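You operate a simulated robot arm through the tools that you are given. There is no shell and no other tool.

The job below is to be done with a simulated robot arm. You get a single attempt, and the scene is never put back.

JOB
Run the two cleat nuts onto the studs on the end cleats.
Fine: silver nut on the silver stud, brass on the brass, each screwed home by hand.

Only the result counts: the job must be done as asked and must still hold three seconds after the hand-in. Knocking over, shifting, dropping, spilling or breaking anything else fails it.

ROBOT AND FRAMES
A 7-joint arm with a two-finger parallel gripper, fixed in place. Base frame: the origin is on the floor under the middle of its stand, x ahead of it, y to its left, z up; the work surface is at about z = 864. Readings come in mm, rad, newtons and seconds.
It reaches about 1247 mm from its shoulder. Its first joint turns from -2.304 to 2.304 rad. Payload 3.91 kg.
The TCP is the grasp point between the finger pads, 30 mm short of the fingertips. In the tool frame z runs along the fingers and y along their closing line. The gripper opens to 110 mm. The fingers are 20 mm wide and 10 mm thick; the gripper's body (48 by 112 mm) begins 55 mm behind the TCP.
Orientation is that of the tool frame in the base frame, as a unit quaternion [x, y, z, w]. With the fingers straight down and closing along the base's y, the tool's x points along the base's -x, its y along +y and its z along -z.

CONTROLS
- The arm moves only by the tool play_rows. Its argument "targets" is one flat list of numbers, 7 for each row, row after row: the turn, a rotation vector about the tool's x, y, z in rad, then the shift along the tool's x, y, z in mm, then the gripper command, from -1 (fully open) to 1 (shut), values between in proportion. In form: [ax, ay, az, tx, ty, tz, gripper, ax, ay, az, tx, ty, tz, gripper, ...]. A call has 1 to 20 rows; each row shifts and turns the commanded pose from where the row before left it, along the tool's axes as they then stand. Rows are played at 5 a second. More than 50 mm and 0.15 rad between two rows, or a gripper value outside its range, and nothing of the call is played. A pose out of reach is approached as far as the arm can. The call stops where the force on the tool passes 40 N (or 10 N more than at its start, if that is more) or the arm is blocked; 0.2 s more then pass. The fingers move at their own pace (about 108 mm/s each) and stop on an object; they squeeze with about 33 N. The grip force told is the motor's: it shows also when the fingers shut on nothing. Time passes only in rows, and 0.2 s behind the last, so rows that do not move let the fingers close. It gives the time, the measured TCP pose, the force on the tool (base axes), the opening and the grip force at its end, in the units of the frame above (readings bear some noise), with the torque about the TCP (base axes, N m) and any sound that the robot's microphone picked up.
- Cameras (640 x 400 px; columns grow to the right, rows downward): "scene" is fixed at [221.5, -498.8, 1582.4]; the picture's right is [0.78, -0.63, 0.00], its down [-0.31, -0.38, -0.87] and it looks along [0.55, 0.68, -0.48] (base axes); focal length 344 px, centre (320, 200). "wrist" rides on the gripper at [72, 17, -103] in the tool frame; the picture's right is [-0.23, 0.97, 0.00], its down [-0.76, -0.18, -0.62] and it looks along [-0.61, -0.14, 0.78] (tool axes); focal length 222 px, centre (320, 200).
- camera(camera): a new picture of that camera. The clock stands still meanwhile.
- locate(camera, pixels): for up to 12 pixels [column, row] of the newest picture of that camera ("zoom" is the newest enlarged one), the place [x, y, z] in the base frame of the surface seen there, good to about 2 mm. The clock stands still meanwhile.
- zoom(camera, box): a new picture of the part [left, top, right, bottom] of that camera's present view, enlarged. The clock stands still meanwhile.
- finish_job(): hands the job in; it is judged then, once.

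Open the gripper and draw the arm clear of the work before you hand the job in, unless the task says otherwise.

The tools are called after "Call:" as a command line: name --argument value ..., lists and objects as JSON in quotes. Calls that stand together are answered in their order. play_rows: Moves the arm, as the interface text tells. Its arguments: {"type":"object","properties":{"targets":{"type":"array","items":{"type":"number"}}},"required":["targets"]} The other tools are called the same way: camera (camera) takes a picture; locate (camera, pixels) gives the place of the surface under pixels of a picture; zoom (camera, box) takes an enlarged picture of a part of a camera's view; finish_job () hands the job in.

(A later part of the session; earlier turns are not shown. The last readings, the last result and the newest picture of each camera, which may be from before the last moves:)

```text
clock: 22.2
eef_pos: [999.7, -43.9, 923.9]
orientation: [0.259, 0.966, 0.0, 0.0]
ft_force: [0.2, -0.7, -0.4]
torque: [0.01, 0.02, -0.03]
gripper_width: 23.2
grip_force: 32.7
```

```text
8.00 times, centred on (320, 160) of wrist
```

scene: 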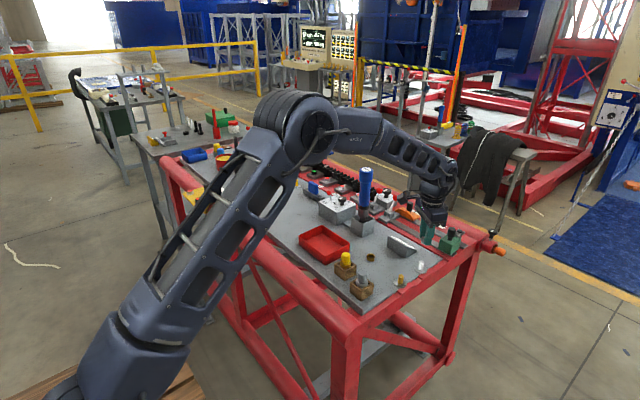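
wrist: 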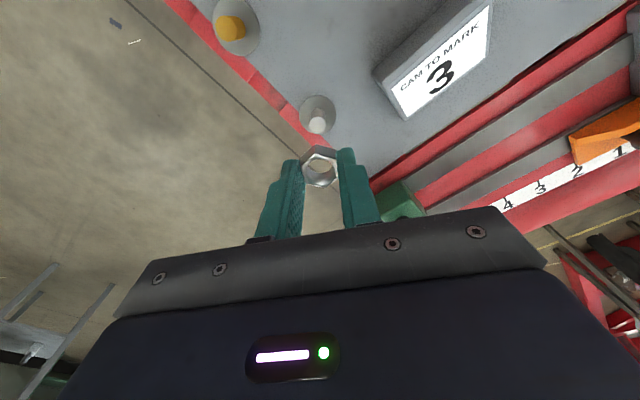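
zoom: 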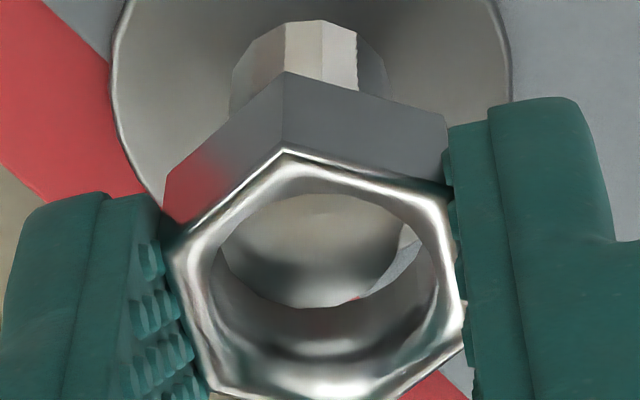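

The nut's rim is at the stud's top and the force is still near zero. I press 1 mm further to see whether the nut rests on the stud or slips over it.

Call:
play_rows --targets '[0, 0, 0, 0, -0.6, 0.5, 1, 0, 0, 0, 0, 0, 0.5, 1, 0, 0, 0, 0, 0, 0, 1, 0, 0, 0, 0, 0, 0, 1]'

Call:
zoom --camera "wrist" --box '[280, 135, 360, 185]'

Call:
zoom --camera "scene" --box '[401, 250, 441, 275]'

```text
clock: 23.2
eef_pos: [998.6, -44.5, 923.5]
orientation: [0.259, 0.966, 0.0, 0.001]
ft_force: [0.4, -0.3, -0.6]
torque: [-0.01, -0.01, 0.01]
gripper_width: 23.4
grip_force: 32.7
```

```text
8.00 times, centred on (320, 160) of wrist
```

zoom: 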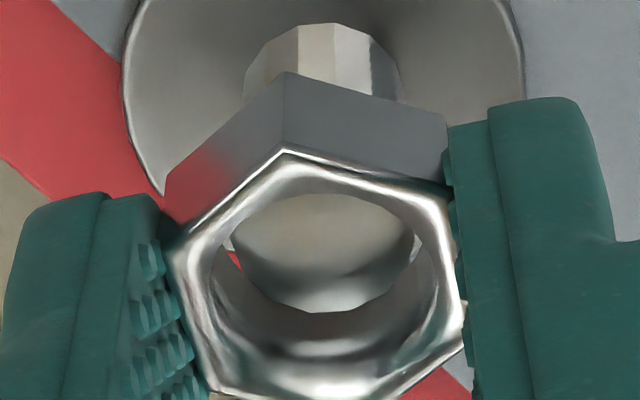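

```text
16.00 times, centred on (421, 262) of scene
```

zoom: 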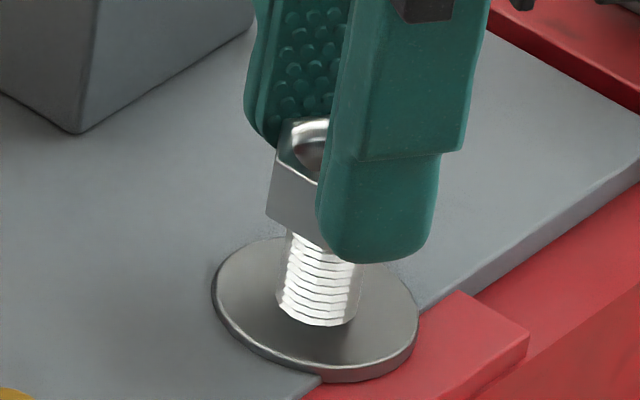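

The stud's end is now inside the nut's hole and still no force. I lower another 1.5 mm slowly to find the first thread.

Call:
play_rows --targets '[0, 0, 0, 0, 0, 0.5, 1, 0, 0, 0, 0, 0, 0.5, 1, 0, 0, 0, 0, 0, 0.5, 1, 0, 0, 0, 0, 0, 0, 1, 0, 0, 0, 0, 0, 0, 1]'

Call:
zoom --camera "scene" --box '[401, 250, 441, 275]'

Call:
zoom --camera "wrist" --box '[280, 135, 360, 185]'

```text
clock: 24.4
eef_pos: [999.1, -43.6, 922.5]
orientation: [0.259, 0.966, 0.0, 0.0]
ft_force: [-0.1, 0.1, -0.1]
torque: [0.0, -0.03, -0.02]
gripper_width: 23.3
grip_force: 32.8
```

```text
16.00 times, centred on (421, 262) of scene
```

zoom: 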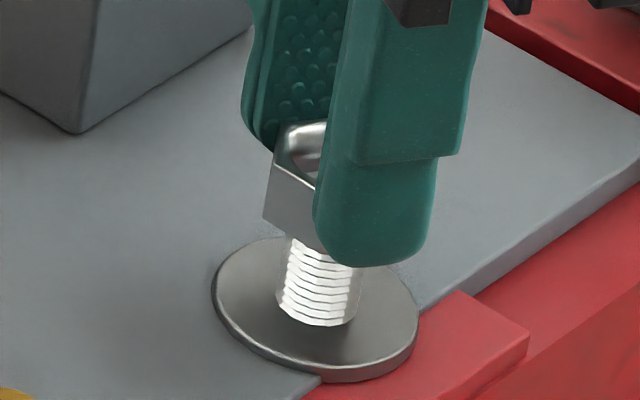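

```text
8.00 times, centred on (320, 160) of wrist
```

zoom: 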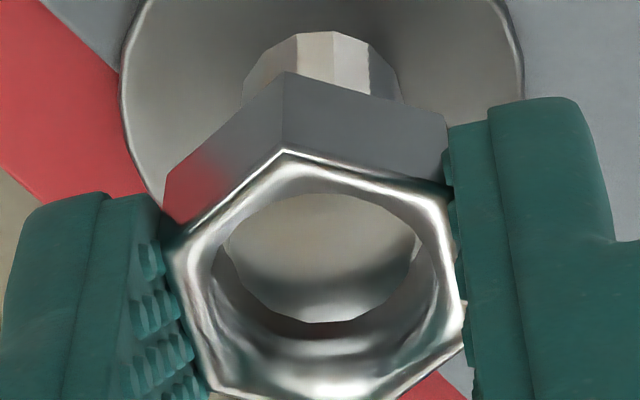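

Still free: the nut is about 3 mm down over the stud with no force. I continue another 2 mm in small steps.

Call:
play_rows --targets '[0, 0, 0, 0, 0, 0.5, 1, 0, 0, 0, 0, 0, 0.5, 1, 0, 0, 0, 0, 0, 0.5, 1, 0, 0, 0, 0, 0, 0.5, 1, 0, 0, 0, 0, 0, 0, 1, 0, 0, 0, 0, 0, 0, 1]'

Call:
zoom --camera "scene" --box '[401, 250, 441, 275]'

Call:
zoom --camera "wrist" --box '[280, 135, 360, 185]'

```text
clock: 25.8
eef_pos: [998.8, -44.4, 919.0]
orientation: [0.259, 0.966, 0.0, 0.0]
ft_force: [-1.4, 0.3, -1.0]
torque: [-0.01, 0.02, -0.01]
gripper_width: 23.2
grip_force: 32.8
```

```text
16.00 times, centred on (421, 262) of scene
```

zoom: 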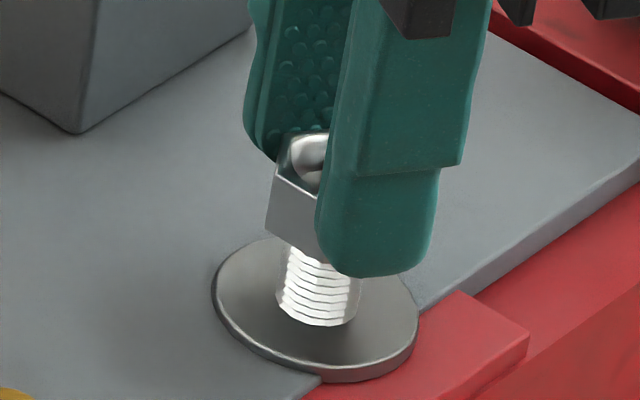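

```text
8.00 times, centred on (320, 160) of wrist
```

zoom: 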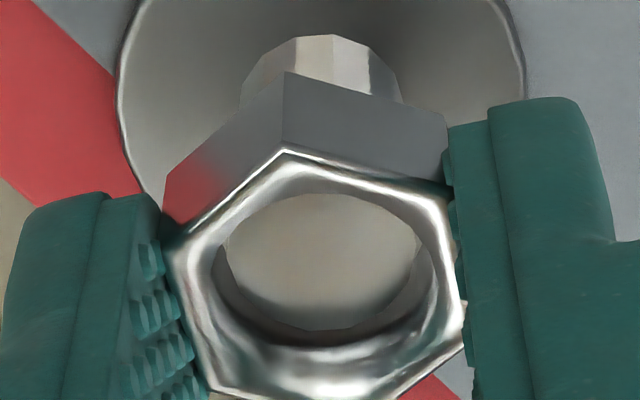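

Still no resistance at about 6 mm of overlap. I keep lowering in small steps while watching the force.

Call:
play_rows --targets '[0, 0, 0, 0, 0, 0.5, 1, 0, 0, 0, 0, 0, 0.5, 1, 0, 0, 0, 0, 0, 0.5, 1, 0, 0, 0, 0, 0, 0.5, 1, 0, 0, 0, 0, 0, 0, 1, 0, 0, 0, 0, 0, 0, 1]'

Call:
zoom --camera "scene" --box '[401, 250, 441, 275]'

Call:
zoom --camera "wrist" --box '[280, 135, 360, 185]'

```text
clock: 27.2
eef_pos: [999.0, -44.5, 916.9]
orientation: [0.259, 0.966, 0.0, 0.0]
ft_force: [-0.7, -0.1, -0.1]
torque: [0.02, 0.0, 0.03]
gripper_width: 23.1
grip_force: 33.2
```

```text
16.00 times, centred on (421, 262) of scene
```

zoom: 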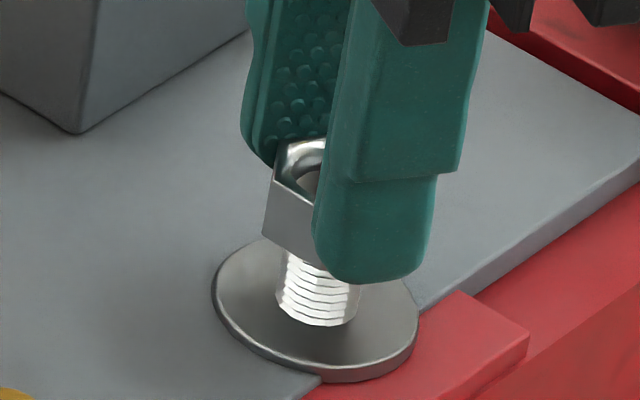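

```text
8.00 times, centred on (320, 160) of wrist
```

zoom: 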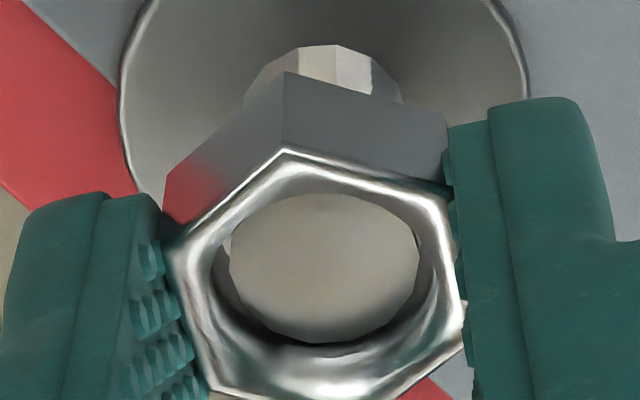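

The nut is about 8 mm over the stud without any force. I now try turning clockwise (+0.9 rad) without feed to feel for thread engagement.

Call:
play_rows --targets '[0, 0, 0.15, 0, 0, 0, 1, 0, 0, 0.15, 0, 0, 0, 1, 0, 0, 0.15, 0, 0, 0, 1, 0, 0, 0.15, 0, 0, 0, 1, 0, 0, 0.15, 0, 0, 0, 1, 0, 0, 0.15, 0, 0, 0, 1, 0, 0, 0, 0, 0, 0, 1, 0, 0, 0, 0, 0, 0, 1]'

Call:
zoom --camera "scene" --box '[401, 250, 441, 275]'

Call:
zoom --camera "wrist" --box '[280, 135, 360, 185]'

```text
clock: 29.0
eef_pos: [999.1, -44.6, 918.6]
orientation: [0.654, 0.757, 0.001, 0.0]
ft_force: [-0.6, -0.3, -1.0]
torque: [0.0, 0.02, -0.02]
gripper_width: 23.1
grip_force: 33.0
```

```text
16.00 times, centred on (421, 262) of scene
```

zoom: 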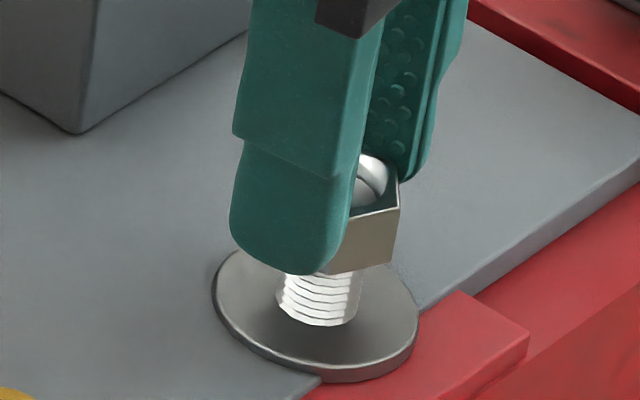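

```text
8.00 times, centred on (320, 160) of wrist
```

zoom: 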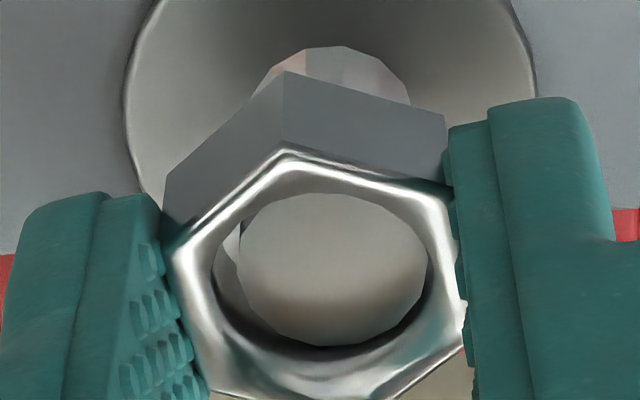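

No thread is felt here and the hole has clearance; the stud sits about 0.6 mm to the tool's +y. I recentre and lower 3 mm more.

Call:
play_rows --targets '[0, 0, 0, 0, 0.6, 0.5, 1, 0, 0, 0, 0, 0, 0.5, 1, 0, 0, 0, 0, 0, 0.5, 1, 0, 0, 0, 0, 0, 0.5, 1, 0, 0, 0, 0, 0, 0.5, 1, 0, 0, 0, 0, 0, 0.5, 1, 0, 0, 0, 0, 0, 0, 1, 0, 0, 0, 0, 0, 0, 1]'

Call:
zoom --camera "scene" --box '[401, 250, 441, 275]'

Call:
zoom --camera "wrist" --box '[280, 135, 360, 185]'

```text
clock: 30.8
eef_pos: [999.6, -43.6, 914.9]
orientation: [0.653, 0.757, -0.001, 0.0]
ft_force: [-0.3, -0.9, -0.7]
torque: [-0.01, -0.03, 0.01]
gripper_width: 23.2
grip_force: 33.2
```

```text
16.00 times, centred on (421, 262) of scene
```

zoom: 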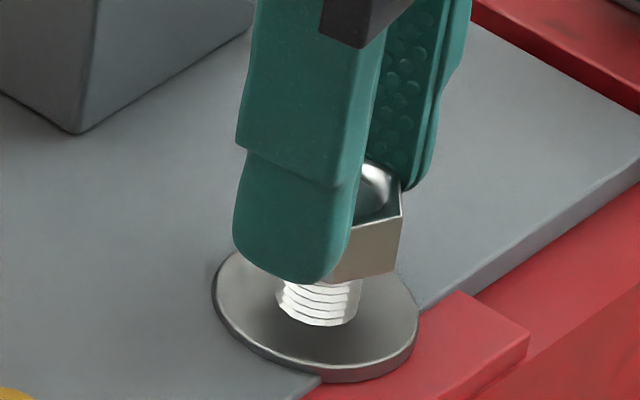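

```text
8.00 times, centred on (320, 160) of wrist
```

zoom: 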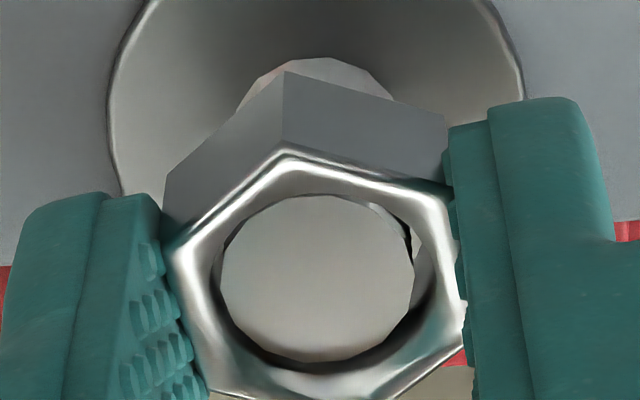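

The nut is now almost level with the stud's end, still free, with roughly 0.7 mm of play. I recentre slightly and keep feeling downward for where the thread starts.

Call:
play_rows --targets '[0, 0, 0, 0, -0.4, 0.5, 1, 0, 0, 0, 0, 0, 0.5, 1, 0, 0, 0, 0, 0, 0.5, 1, 0, 0, 0, 0, 0, 0.5, 1, 0, 0, 0, 0, 0, 0.5, 1, 0, 0, 0, 0, 0, 0.5, 1, 0, 0, 0, 0, 0, 0, 1, 0, 0, 0, 0, 0, 0, 1]'

Call:
zoom --camera "scene" --box '[401, 250, 441, 275]'

Call:
zoom --camera "wrist" --box '[280, 135, 360, 185]'

```text
clock: 32.6
eef_pos: [999.0, -44.5, 913.8]
orientation: [0.653, 0.757, 0.0, 0.0]
ft_force: [0.7, -0.5, -0.5]
torque: [0.03, 0.0, 0.0]
gripper_width: 23.3
grip_force: 33.7
```

```text
16.00 times, centred on (421, 262) of scene
```

zoom: 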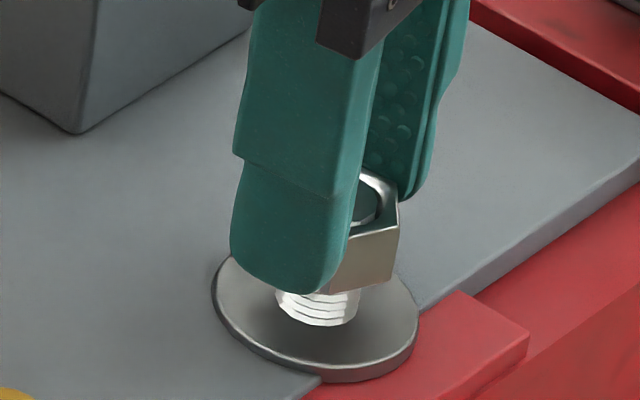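

```text
8.00 times, centred on (320, 160) of wrist
```

zoom: 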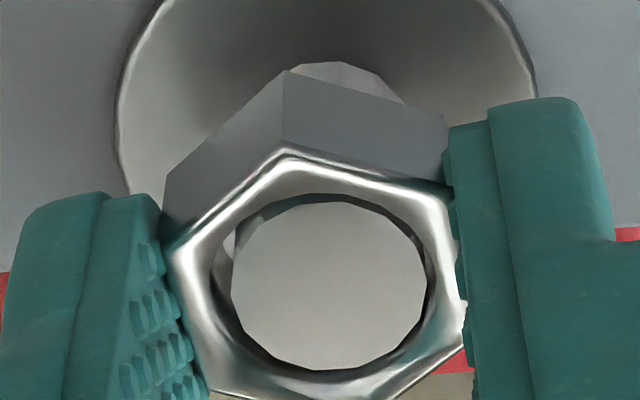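

Readings stay free of force at z ≈ 913. I continue down in small steps with idle rows to settle.

Call:
play_rows --targets '[0, 0, 0, 0, -0.3, 0.5, 1, 0, 0, 0, 0, 0, 0.5, 1, 0, 0, 0, 0, 0, 0.5, 1, 0, 0, 0, 0, 0, 0.5, 1, 0, 0, 0, 0, 0, 0.5, 1, 0, 0, 0, 0, 0, 0.5, 1, 0, 0, 0, 0, 0, 0, 1, 0, 0, 0, 0, 0, 0, 1]'

Call:
zoom --camera "scene" --box '[401, 250, 441, 275]'

Call:
zoom --camera "wrist" --box '[280, 135, 360, 185]'

```text
clock: 34.4
eef_pos: [998.8, -45.1, 909.3]
orientation: [0.653, 0.757, 0.0, 0.0]
ft_force: [0.9, 0.3, 0.4]
torque: [0.01, 0.01, -0.01]
gripper_width: 23.2
grip_force: 32.9
```

```text
16.00 times, centred on (421, 262) of scene
```

zoom: 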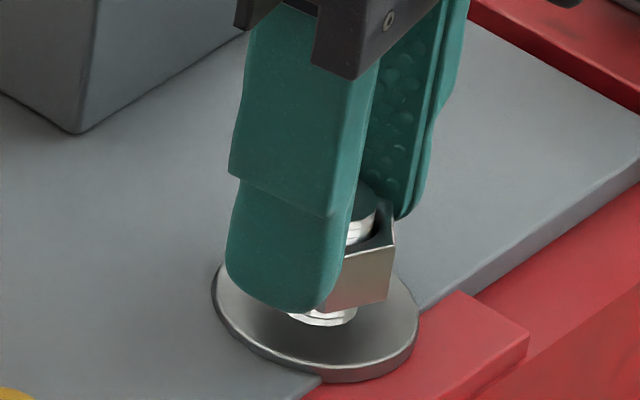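

```text
8.00 times, centred on (320, 160) of wrist
```

zoom: 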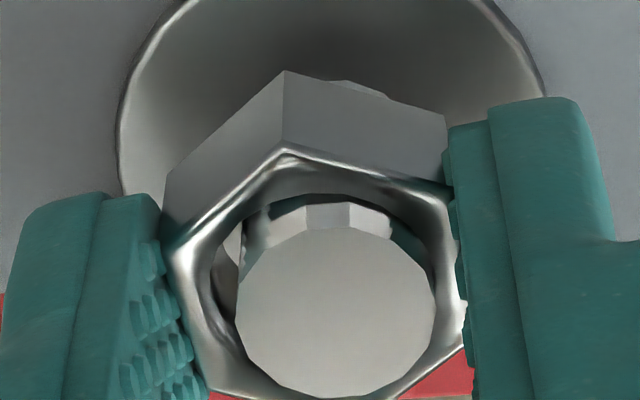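

The stud's end now stands proud of the nut and the nut's bottom is a few millimetres above the washer, still without force. I centre +0.5 mm in y and go down until it touches.

Call:
play_rows --targets '[0, 0, 0, 0, 0.5, 0.5, 1, 0, 0, 0, 0, 0, 0.5, 1, 0, 0, 0, 0, 0, 0.5, 1, 0, 0, 0, 0, 0, 0.5, 1, 0, 0, 0, 0, 0, 0.5, 1, 0, 0, 0, 0, 0, 0.5, 1, 0, 0, 0, 0, 0, 0, 1, 0, 0, 0, 0, 0, 0, 1]'

Call:
zoom --camera "scene" --box '[401, 250, 441, 275]'

Call:
zoom --camera "wrist" --box '[280, 135, 360, 185]'

```text
clock: 36.2
eef_pos: [999.5, -44.1, 906.6]
orientation: [0.653, 0.757, 0.0, 0.0]
ft_force: [10.8, 4.7, -1.3]
torque: [0.11, -0.24, 0.02]
gripper_width: 23.1
grip_force: 32.8
```

```text
16.00 times, centred on (421, 262) of scene
```

zoom: 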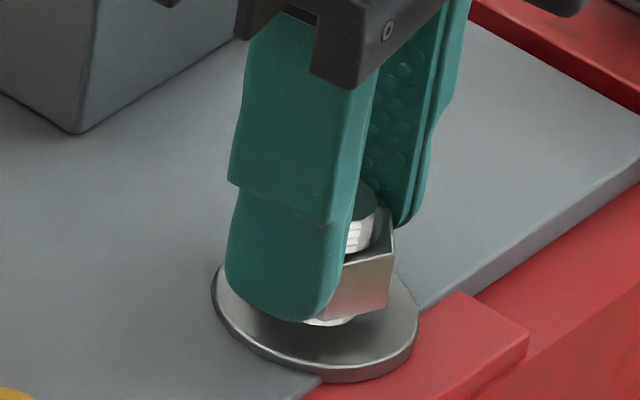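

```text
8.00 times, centred on (320, 160) of wrist
```

zoom: 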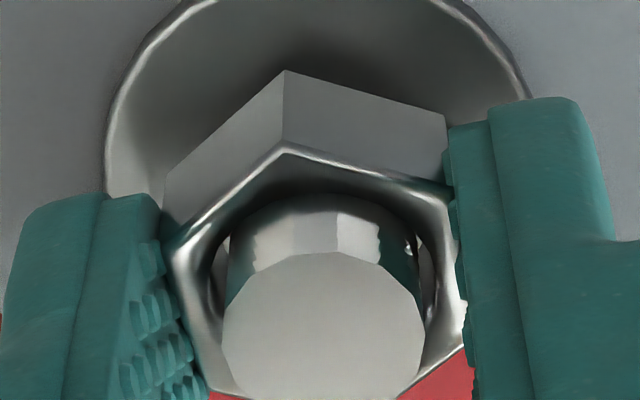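

Now a sideways force of about 11 N appears although the stud looks centred, as if the nut has just caught on the thread. I ease the command +0.5 mm in tool y and turn clockwise 0.45 rad to feel the reaction.

Call:
play_rows --targets '[0, 0, 0, 0, 0.5, 0, 1, 0, 0, 0, 0, 0, 0, 1]'

Call:
play_rows --targets '[0, 0, 0.15, 0, 0, 0, 1, 0, 0, 0.15, 0, 0, 0, 1, 0, 0, 0.15, 0, 0, 0, 1, 0, 0, 0, 0, 0, 0, 1]'

Call:
zoom --camera "scene" --box '[401, 250, 441, 275]'

Call:
zoom --camera "wrist" --box '[280, 135, 360, 185]'

```text
clock: 36.8
eef_pos: [1000.2, -44.7, 906.4]
orientation: [0.652, 0.758, 0.0, 0.001]
ft_force: [16.0, 5.7, -0.4]
torque: [0.14, -0.38, 0.04]
gripper_width: 23.1
grip_force: 32.8
```

```text
clock: 37.8
eef_pos: [998.7, -44.0, 906.7]
orientation: [0.806, 0.592, 0.001, 0.0]
ft_force: [13.5, -1.0, -1.5]
torque: [-0.03, -0.4, 0.06]
gripper_width: 23.1
grip_force: 33.0
```

```text
16.00 times, centred on (421, 262) of scene
```

zoom: 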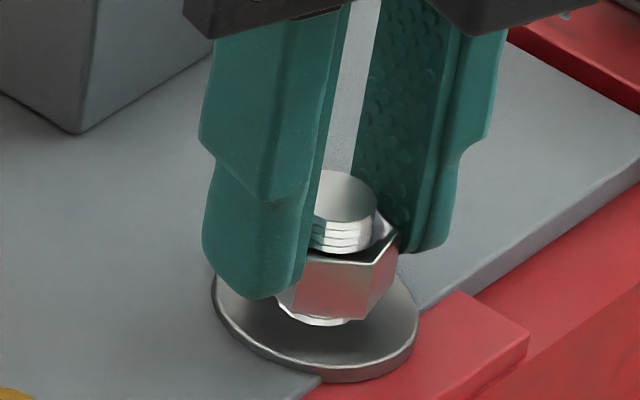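

```text
8.00 times, centred on (320, 160) of wrist
```

zoom: 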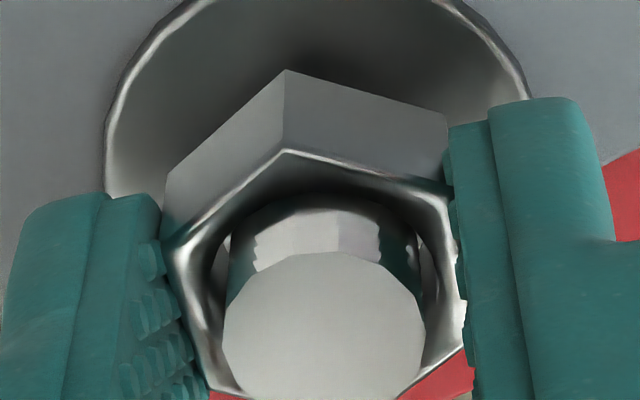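

Moving +y raised the force from 11 to 16 N, so the reading's sign means I should go the other way. I move -1.0 mm in tool y and read again.

Call:
play_rows --targets '[0, 0, 0, 0, -1.0, 0, 1, 0, 0, 0, 0, 0, 0, 1]'

Call:
play_rows --targets '[0, 0, 0, 0, 0, 0, 1, 0, 0, 0, 0, 0, 0, 1]'

```text
clock: 38.4
eef_pos: [1000.0, -44.5, 906.5]
orientation: [0.806, 0.592, 0.001, 0.0]
ft_force: [29.9, -7.3, -2.1]
torque: [-0.23, -0.78, 0.02]
gripper_width: 23.4
grip_force: 33.1
```

```text
clock: 39.0
eef_pos: [999.2, -43.8, 905.8]
orientation: [0.806, 0.592, 0.0, 0.001]
ft_force: [38.2, -11.4, -0.6]
torque: [-0.33, -0.95, 0.04]
gripper_width: 23.4
grip_force: 32.8
```

The force keeps growing while idle: the arm slowly winds up toward its command, and the stud pushes the nut +x. I move the command +1.7 mm in tool y to relieve it.

Call:
play_rows --targets '[0, 0, 0, 0.1, 1.7, 0, 1, 0, 0, 0, 0, 0, 0, 1, 0, 0, 0, 0, 0, 0, 1]'

Call:
play_rows --targets '[0, 0, 0, 0, 0, 0, 1, 0, 0, 0, 0, 0, 0, 1, 0, 0, 0, 0, 0, 0, 1]'

```text
clock: 39.8
eef_pos: [1000.6, -44.2, 905.3]
orientation: [0.806, 0.593, -0.001, 0.0]
ft_force: [11.6, -12.0, 0.0]
torque: [-0.38, -0.3, -0.03]
gripper_width: 23.5
grip_force: 32.6
```

```text
clock: 40.6
eef_pos: [1000.4, -44.1, 905.7]
orientation: [0.805, 0.593, 0.0, 0.0]
ft_force: [1.7, -12.9, -0.7]
torque: [-0.44, 0.0, -0.01]
gripper_width: 23.3
grip_force: 33.3
```

The x force is relieved; about -13 N in y remains. I shift the command about 0.6 mm toward base -y.

Call:
play_rows --targets '[0, 0, 0, -0.6, 0.15, 0, 1, 0, 0, 0, 0, 0, 0, 1, 0, 0, 0, 0, 0, 0, 1]'

Call:
play_rows --targets '[0, 0, 0, 0, 0, 0, 1, 0, 0, 0, 0, 0, 0, 1]'

Call:
zoom --camera "wrist" --box '[280, 135, 360, 185]'

```text
clock: 41.4
eef_pos: [1000.1, -44.7, 905.9]
orientation: [0.806, 0.593, 0.0, 0.0]
ft_force: [4.3, -6.3, -0.6]
torque: [-0.29, -0.08, -0.03]
gripper_width: 23.2
grip_force: 33.1
```

```text
clock: 42.0
eef_pos: [1000.0, -45.1, 905.5]
orientation: [0.806, 0.592, 0.0, 0.0]
ft_force: [5.1, -4.9, -0.6]
torque: [-0.14, -0.16, 0.06]
gripper_width: 23.3
grip_force: 33.1
```

```text
8.00 times, centred on (320, 160) of wrist
```

zoom: 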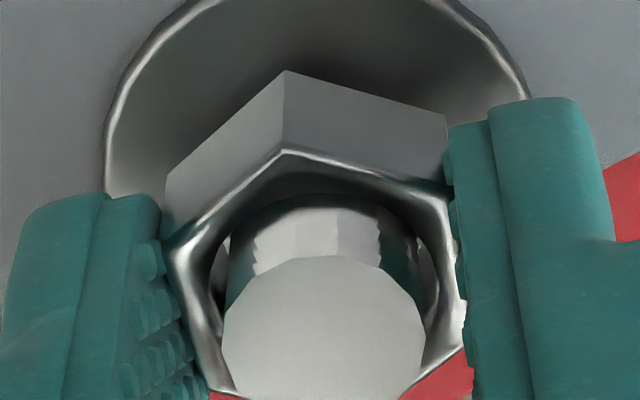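

Lateral force is down to about 5 N and the nut sits coaxial. I push down 1 mm without turning to see whether the thread now resists.

Call:
play_rows --targets '[0, 0, 0, -0.2, 0.3, 0.5, 1, 0, 0, 0, 0, 0, 0.5, 1, 0, 0, 0, 0, 0, 0, 1, 0, 0, 0, 0, 0, 0, 1]'

Call:
play_rows --targets '[0, 0, 0, 0, 0, 0, 1, 0, 0, 0, 0, 0, 0, 1]'

```text
clock: 43.0
eef_pos: [1001.0, -44.4, 904.9]
orientation: [0.806, 0.592, 0.001, 0.0]
ft_force: [-7.8, 2.1, 2.1]
torque: [0.02, 0.26, -0.02]
gripper_width: 23.1
grip_force: 32.7
```

```text
clock: 43.6
eef_pos: [1000.0, -45.1, 905.6]
orientation: [0.806, 0.593, 0.0, 0.0]
ft_force: [-10.2, 4.2, 2.0]
torque: [0.1, 0.31, -0.02]
gripper_width: 23.1
grip_force: 33.0
```

The lateral stiffness is high (the nut is captured), and fz has turned slightly positive. I back off 0.2 mm in y and compare pictures for the height.

Call:
play_rows --targets '[0, 0, 0, 0.05, -0.2, 0, 1, 0, 0, 0, 0, 0, 0, 1, 0, 0, 0, 0, 0, 0, 1, 0, 0, 0, 0, 0, 0, 1]'

Call:
zoom --camera "scene" --box '[401, 250, 441, 275]'

Call:
zoom --camera "wrist" --box '[280, 135, 360, 185]'

```text
clock: 44.6
eef_pos: [1000.7, -43.1, 904.7]
orientation: [0.806, 0.592, 0.0, 0.0]
ft_force: [-14.2, 1.9, 2.1]
torque: [0.06, 0.49, -0.02]
gripper_width: 23.6
grip_force: 33.1
```

```text
16.00 times, centred on (421, 262) of scene
```

zoom: 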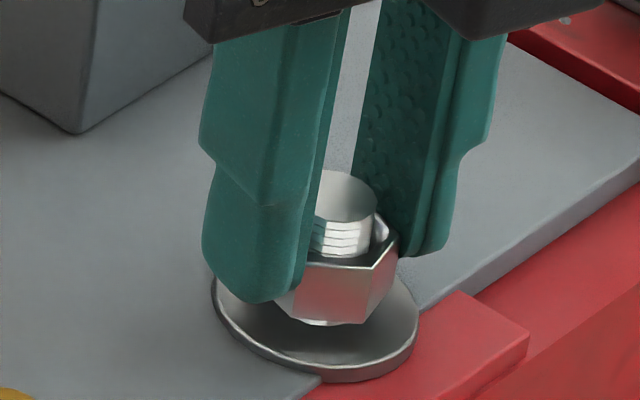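

```text
8.00 times, centred on (320, 160) of wrist
```

zoom: 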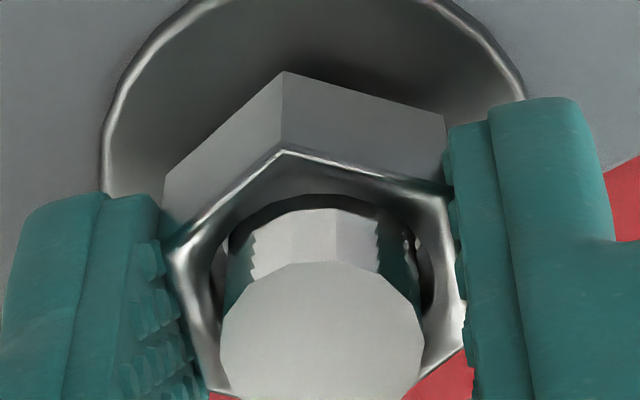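

The nut followed about 1 mm down. I relieve the lateral force (tool y -0.35) and turn clockwise 0.6 rad to see whether it is drawn down.

Call:
play_rows --targets '[0, 0, 0, 0, -0.35, 0, 1, 0, 0, 0.15, 0, 0, 0, 1, 0, 0, 0.15, 0, 0, 0, 1, 0, 0, 0.15, 0, 0, 0, 1, 0, 0, 0.15, 0, 0, 0, 1, 0, 0, 0, 0, 0, 0, 1, 0, 0, 0, 0, 0, 0, 1]'

Call:
zoom --camera "scene" --box '[401, 250, 441, 275]'

Call:
zoom --camera "wrist" --box '[280, 135, 360, 185]'

```text
clock: 46.2
eef_pos: [1000.7, -44.5, 905.7]
orientation: [0.945, 0.327, 0.0, 0.0]
ft_force: [1.8, 7.2, -0.5]
torque: [0.21, -0.01, 0.02]
gripper_width: 23.3
grip_force: 33.0
```

```text
16.00 times, centred on (421, 262) of scene
```

zoom: 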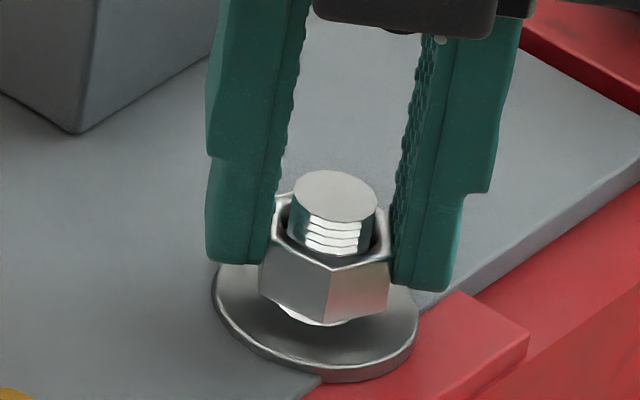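

```text
8.00 times, centred on (320, 160) of wrist
```

zoom: 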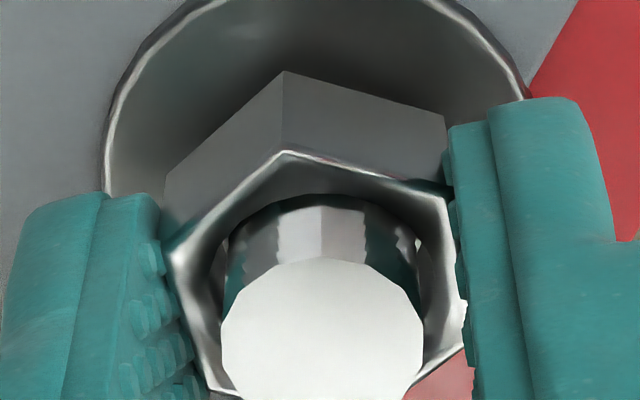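

The nut is concentric and fz went from +2 to about 0 with clockwise turning. I push down 1 mm more without turning to see how strongly it resists.

Call:
play_rows --targets '[0, 0, 0, 0, 0, 0.5, 1, 0, 0, 0, 0, 0, 0.5, 1, 0, 0, 0, 0, 0, 0, 1, 0, 0, 0, 0, 0, 0, 1, 0, 0, 0, 0, 0, 0, 1]'

Call:
play_rows --targets '[0, 0, 0, 0, 0, 0, 1, 0, 0, 0, 0, 0, 0, 1, 0, 0, 0, 0, 0, 0, 1]'

Call:
zoom --camera "scene" --box '[401, 250, 441, 275]'

```text
clock: 47.4
eef_pos: [1001.0, -44.6, 904.2]
orientation: [0.945, 0.328, 0.0, 0.001]
ft_force: [0.3, 10.5, 2.1]
torque: [0.35, 0.01, -0.01]
gripper_width: 23.1
grip_force: 33.3
```

```text
clock: 48.2
eef_pos: [1000.8, -43.8, 903.9]
orientation: [0.944, 0.329, 0.0, 0.0]
ft_force: [-0.4, 10.6, 1.6]
torque: [0.36, -0.01, -0.01]
gripper_width: 22.8
grip_force: 32.9
```

```text
16.00 times, centred on (421, 262) of scene
```

zoom: 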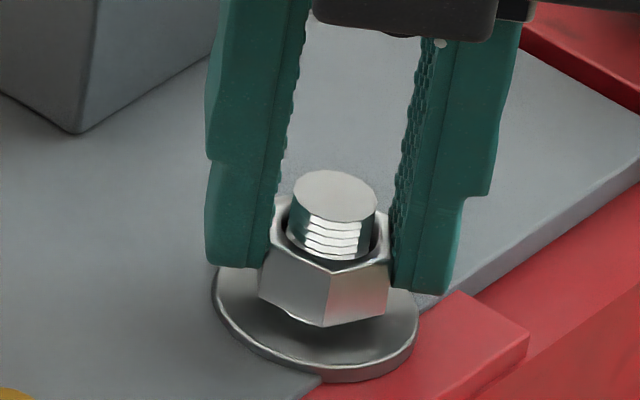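

The 2 N is just friction from the side contact, so no thread holds it axially yet. I test by lifting 2 mm without turning and reading fz.

Call:
play_rows --targets '[0, 0, 0, 0.2, 0, -1, 1, 0, 0, 0, 0, 0, -1, 1, 0, 0, 0, 0, 0, 0, 1, 0, 0, 0, 0, 0, 0, 1, 0, 0, 0, 0, 0, 0, 1]'

Call:
zoom --camera "scene" --box '[401, 250, 441, 275]'

```text
clock: 49.4
eef_pos: [999.6, -44.3, 906.0]
orientation: [0.945, 0.328, 0.0, 0.0]
ft_force: [10.9, 10.7, -6.0]
torque: [0.35, -0.36, -0.02]
gripper_width: 23.3
grip_force: 33.1
```

```text
16.00 times, centred on (421, 262) of scene
```

zoom: 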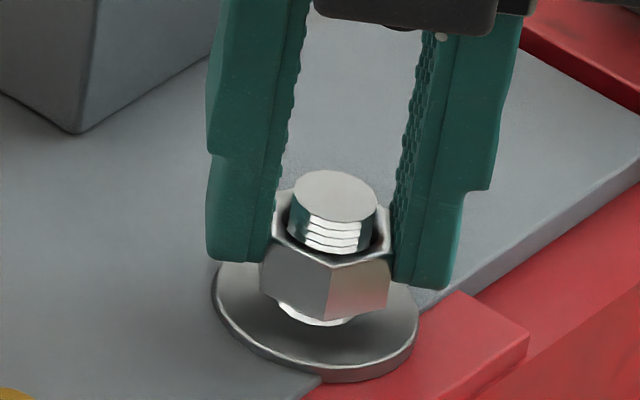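

The nut lifted freely, so nothing is threaded yet. I now try the other hand: turn counter-clockwise about 1.8 rad at this height and then check for axial hold.

Call:
play_rows --targets '[0, 0, -0.15, 0, 0, 0, 1, 0, 0, -0.15, 0, 0, 0, 1, 0, 0, -0.15, 0, 0, 0, 1, 0, 0, -0.15, 0, 0, 0, 1, 0, 0, -0.15, 0, 0, 0, 1, 0, 0, -0.15, 0, 0, 0, 1, 0, 0, -0.15, 0, 0, 0, 1, 0, 0, -0.15, 0, 0, 0, 1, 0, 0, -0.15, 0, 0, 0, 1, 0, 0, -0.15, 0, 0, 0, 1, 0, 0, -0.15, 0, 0, 0, 1, 0, 0, -0.15, 0, 0, 0, 1, 0, 0, 0, 0, 0, 0, 1, 0, 0, 0, 0, 0, 0, 1]'

Call:
zoom --camera "scene" --box '[401, 250, 441, 275]'

Call:
zoom --camera "wrist" --box '[280, 135, 360, 185]'

```text
clock: 52.4
eef_pos: [999.8, -44.2, 903.9]
orientation: [0.33, 0.944, 0.001, 0.001]
ft_force: [-0.5, 0.4, -1.5]
torque: [0.03, 0.0, 0.0]
gripper_width: 23.1
grip_force: 32.3
```

```text
16.00 times, centred on (421, 262) of scene
```

zoom: 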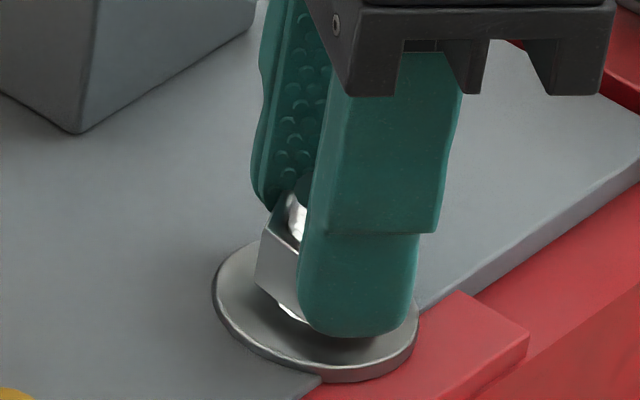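

```text
8.00 times, centred on (320, 160) of wrist
```

zoom: 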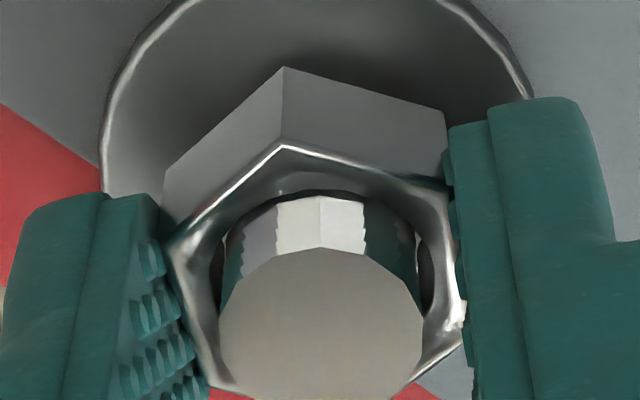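

Forces are near zero now. I lift 2 mm to test for axial hold after the counter-clockwise turn.

Call:
play_rows --targets '[0, 0, 0, 0, 0, -1, 1, 0, 0, 0, 0, 0, -1, 1, 0, 0, 0, 0, 0, 0, 1, 0, 0, 0, 0, 0, 0, 1, 0, 0, 0, 0, 0, 0, 1]'

Call:
zoom --camera "scene" --box '[401, 250, 441, 275]'

Call:
zoom --camera "wrist" --box '[280, 135, 360, 185]'

```text
clock: 53.6
eef_pos: [1000.5, -45.2, 906.1]
orientation: [0.33, 0.944, 0.001, 0.0]
ft_force: [-0.6, 0.1, -0.8]
torque: [-0.02, 0.02, 0.0]
gripper_width: 23.2
grip_force: 32.8
```

```text
16.00 times, centred on (421, 262) of scene
```

zoom: 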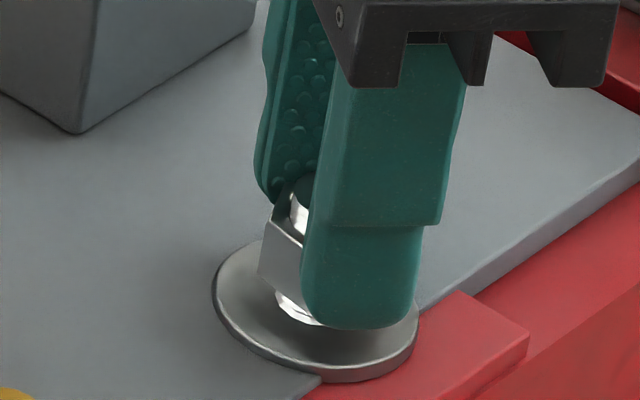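

```text
8.00 times, centred on (320, 160) of wrist
```

zoom: 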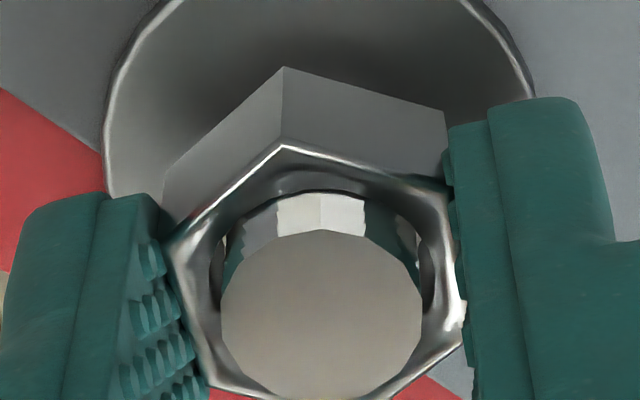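

It lifted freely, so there is no thread at this height either way. I go further down toward the washer to feel what happens there.

Call:
play_rows --targets '[0, 0, 0, 0, 0, 1, 1, 0, 0, 0, 0, 0, 1, 1, 0, 0, 0, 0, 0, 0.5, 1, 0, 0, 0, 0, 0, 0.5, 1, 0, 0, 0, 0, 0, 0.5, 1, 0, 0, 0, 0, 0, 0.5, 1, 0, 0, 0, 0, 0, 0, 1, 0, 0, 0, 0, 0, 0, 1]'

Call:
zoom --camera "scene" --box '[401, 250, 441, 275]'

Call:
zoom --camera "wrist" --box '[280, 135, 360, 185]'

```text
clock: 55.4
eef_pos: [1001.7, -45.5, 903.5]
orientation: [0.331, 0.944, 0.0, 0.001]
ft_force: [0.1, -0.8, -0.5]
torque: [0.02, -0.01, -0.03]
gripper_width: 22.9
grip_force: 33.2
```

```text
16.00 times, centred on (421, 262) of scene
```

zoom: 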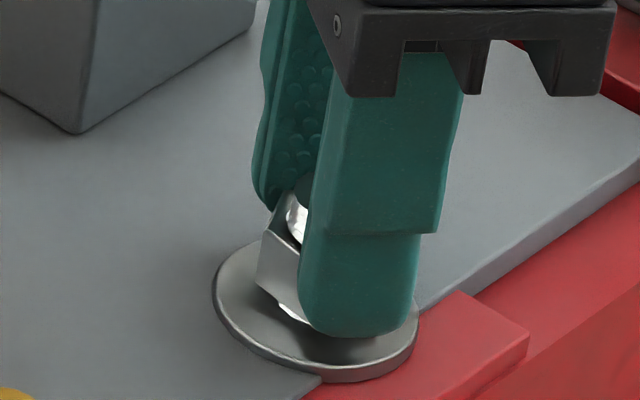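

```text
8.00 times, centred on (320, 160) of wrist
```

zoom: 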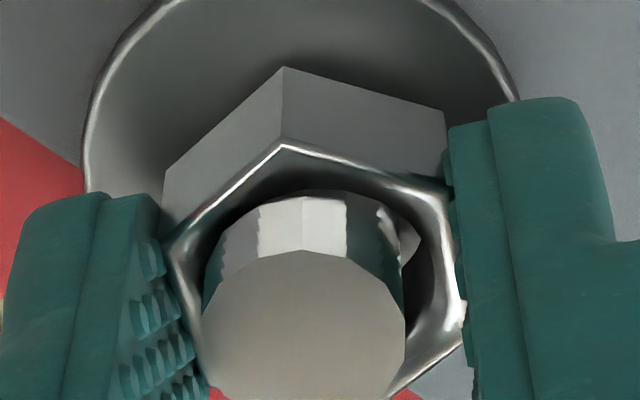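

The nut now hangs about 1.7 mm off the stud axis with no force, while earlier it had been pulled stiffly onto the axis and only soft axial forces resisted; this suggests the thread catches low down when well centred. I lift to about z 908, recentre (+0.6,-1.6) and look.

Call:
play_rows --targets '[0, 0, 0, 0.3, -0.8, -2, 1, 0, 0, 0, 0.3, -0.8, -2.5, 1, 0, 0, 0, 0, 0, 0, 1, 0, 0, 0, 0, 0, 0, 1, 0, 0, 0, 0, 0, 0, 1]'

Call:
zoom --camera "wrist" --box '[280, 135, 360, 185]'

Call:
zoom --camera "scene" --box '[401, 250, 441, 275]'

```text
clock: 56.6
eef_pos: [999.9, -45.4, 907.7]
orientation: [0.331, 0.944, 0.0, 0.0]
ft_force: [0.3, -0.2, -1.2]
torque: [0.0, -0.03, -0.03]
gripper_width: 23.1
grip_force: 33.2
```

```text
8.00 times, centred on (320, 160) of wrist
```

zoom: 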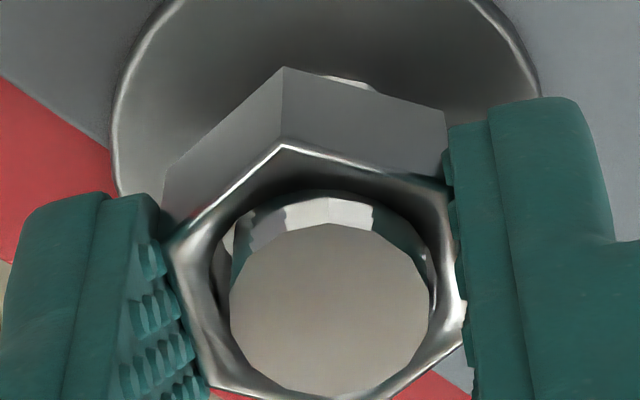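

```text
16.00 times, centred on (421, 262) of scene
```

zoom: 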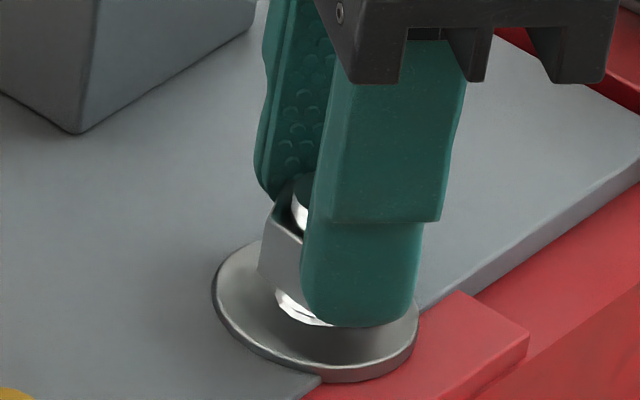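

Well centred now (stud disc centre about (329,315) in the zoom, +0.4 mm in y). I nudge +0.3 and lower 2.5 mm, as when the side force first appeared.

Call:
play_rows --targets '[0, 0, 0, 0, 0.3, 0.5, 1, 0, 0, 0, 0, 0, 0.5, 1, 0, 0, 0, 0, 0, 0.5, 1, 0, 0, 0, 0, 0, 0.5, 1, 0, 0, 0, 0, 0, 0.5, 1, 0, 0, 0, 0, 0, 0, 1, 0, 0, 0, 0, 0, 0, 1]'

Call:
zoom --camera "wrist" --box '[280, 135, 360, 185]'

```text
clock: 58.2
eef_pos: [999.7, -46.7, 906.0]
orientation: [0.33, 0.944, 0.0, 0.0]
ft_force: [-0.1, 0.1, -1.3]
torque: [0.04, -0.01, 0.0]
gripper_width: 23.3
grip_force: 32.6
```

```text
8.00 times, centred on (320, 160) of wrist
```

zoom: 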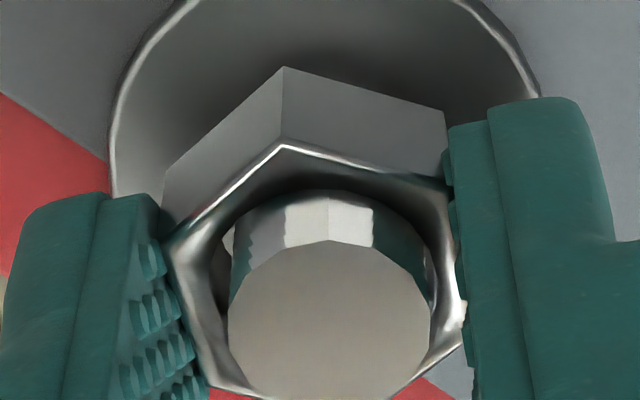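

No catch yet. I now turn clockwise 1.2 rad at this height, feeling for the catch.

Call:
play_rows --targets '[0, 0, 0.15, 0, 0.3, 0, 1, 0, 0, 0.15, 0, 0, 0, 1, 0, 0, 0.15, 0, 0, 0, 1, 0, 0, 0.15, 0, 0, 0, 1, 0, 0, 0.15, 0, 0, 0, 1, 0, 0, 0.15, 0, 0, 0, 1, 0, 0, 0.15, 0, 0, 0, 1, 0, 0, 0.15, 0, 0, 0, 1, 0, 0, 0, 0, 0, 0, 1]'

Call:
zoom --camera "wrist" --box '[280, 135, 360, 185]'

Call:
zoom --camera "scene" --box '[401, 250, 441, 275]'

```text
clock: 60.2
eef_pos: [999.9, -45.9, 906.1]
orientation: [0.806, 0.592, -0.001, 0.0]
ft_force: [0.4, -0.2, -1.7]
torque: [0.02, 0.01, -0.01]
gripper_width: 23.2
grip_force: 33.1
```

```text
8.00 times, centred on (320, 160) of wrist
```

zoom: 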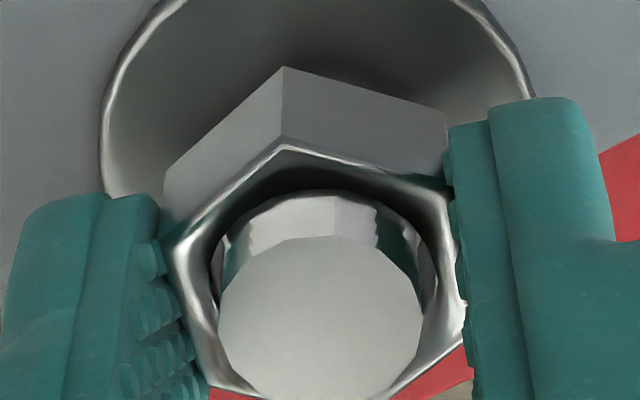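

```text
16.00 times, centred on (421, 262) of scene
```

zoom: 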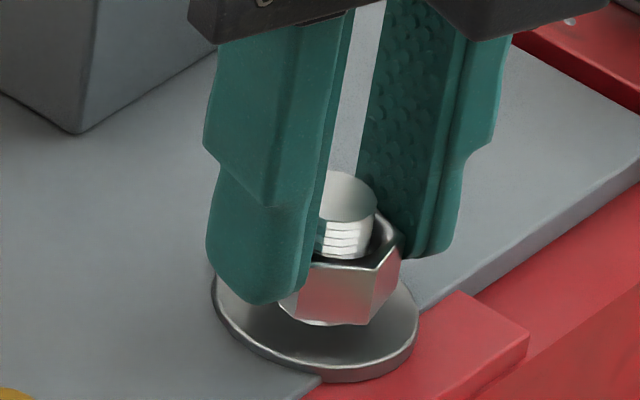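

Still free at yaw 107°. I lower another 2 mm in small steps here and watch for side or axial forces.

Call:
play_rows --targets '[0, 0, 0, 0, 0, 0.5, 1, 0, 0, 0, 0, 0, 0.5, 1, 0, 0, 0, 0, 0, 0.5, 1, 0, 0, 0, 0, 0, 0.5, 1, 0, 0, 0, 0, 0, 0, 1, 0, 0, 0, 0, 0, 0, 1]'

Call:
zoom --camera "wrist" --box '[280, 135, 360, 185]'

Call:
zoom --camera "scene" --box '[401, 250, 441, 275]'

```text
clock: 61.6
eef_pos: [999.0, -45.6, 904.5]
orientation: [0.805, 0.593, 0.0, 0.0]
ft_force: [0.4, -0.3, -0.2]
torque: [0.0, 0.0, -0.01]
gripper_width: 23.0
grip_force: 33.0
```

```text
8.00 times, centred on (320, 160) of wrist
```

zoom: 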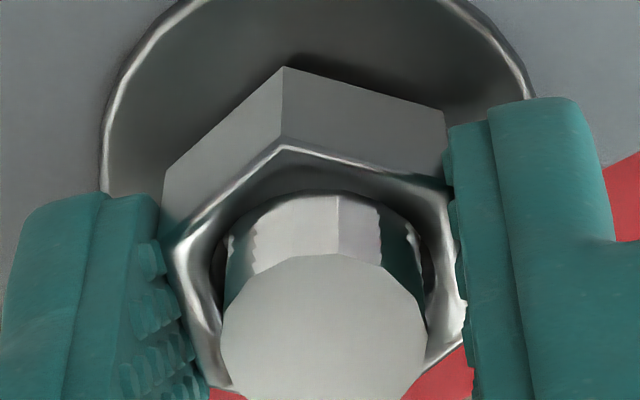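

```text
16.00 times, centred on (421, 262) of scene
```

zoom: 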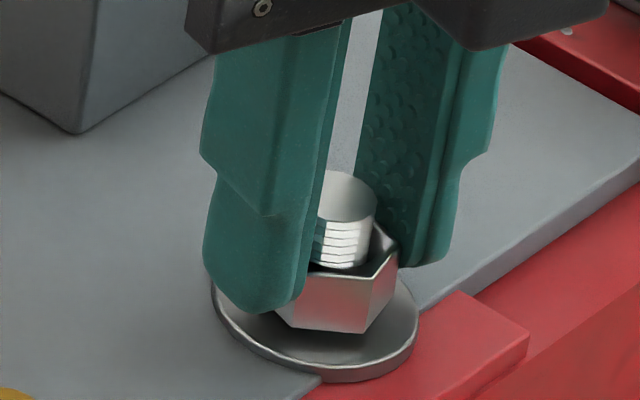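

Still free and the nut is about 3–4 mm above the washer. I keep lowering until it touches.

Call:
play_rows --targets '[0, 0, 0, 0, 0, 0.5, 1, 0, 0, 0, 0, 0, 0.5, 1, 0, 0, 0, 0, 0, 0.5, 1, 0, 0, 0, 0, 0, 0.5, 1, 0, 0, 0, 0, 0, 0, 1, 0, 0, 0, 0, 0, 0, 1]'

Call:
zoom --camera "wrist" --box '[280, 135, 360, 185]'

Call:
zoom --camera "scene" --box '[401, 250, 441, 275]'

```text
clock: 63.0
eef_pos: [999.3, -44.5, 901.1]
orientation: [0.805, 0.593, 0.0, 0.0]
ft_force: [0.2, -0.4, -1.0]
torque: [0.02, 0.01, 0.0]
gripper_width: 23.1
grip_force: 32.8
```

```text
8.00 times, centred on (320, 160) of wrist
```

zoom: 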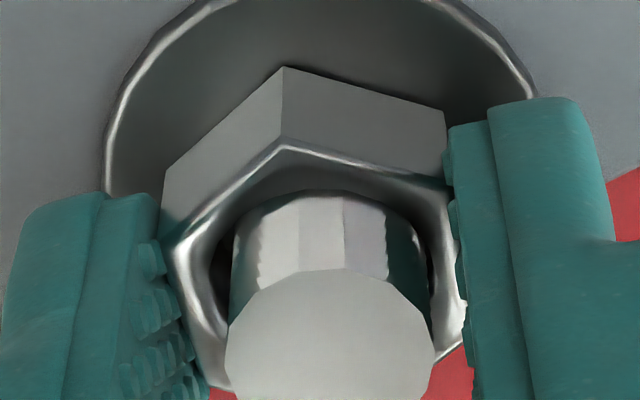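

```text
16.00 times, centred on (421, 262) of scene
```

zoom: 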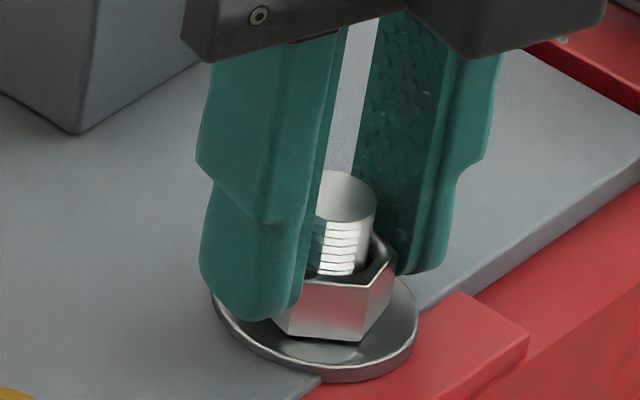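

The nut's reflection shows on the washer: about 1–2 mm left. I lower in 0.4 mm steps until the force rises.

Call:
play_rows --targets '[0, 0, 0, 0, 0, 0.4, 1, 0, 0, 0, 0, 0, 0.4, 1, 0, 0, 0, 0, 0, 0.4, 1, 0, 0, 0, 0, 0, 0.4, 1, 0, 0, 0, 0, 0, 0, 1, 0, 0, 0, 0, 0, 0, 1]'

Call:
zoom --camera "scene" --box '[401, 250, 441, 275]'

```text
clock: 64.4
eef_pos: [998.5, -44.2, 901.0]
orientation: [0.805, 0.593, 0.001, 0.001]
ft_force: [3.8, 4.7, 17.6]
torque: [0.09, -0.01, 0.03]
gripper_width: 23.2
grip_force: 32.9
```

```text
16.00 times, centred on (421, 262) of scene
```

zoom: 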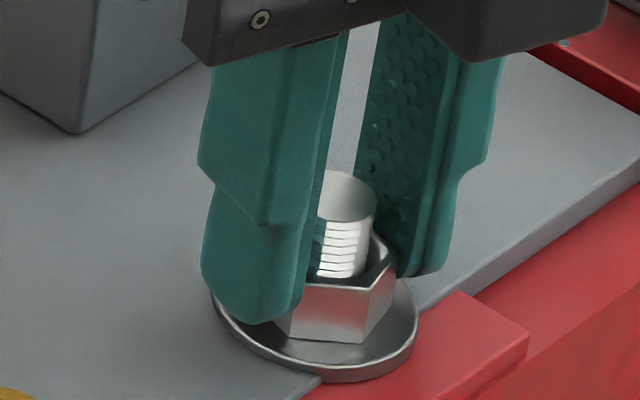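

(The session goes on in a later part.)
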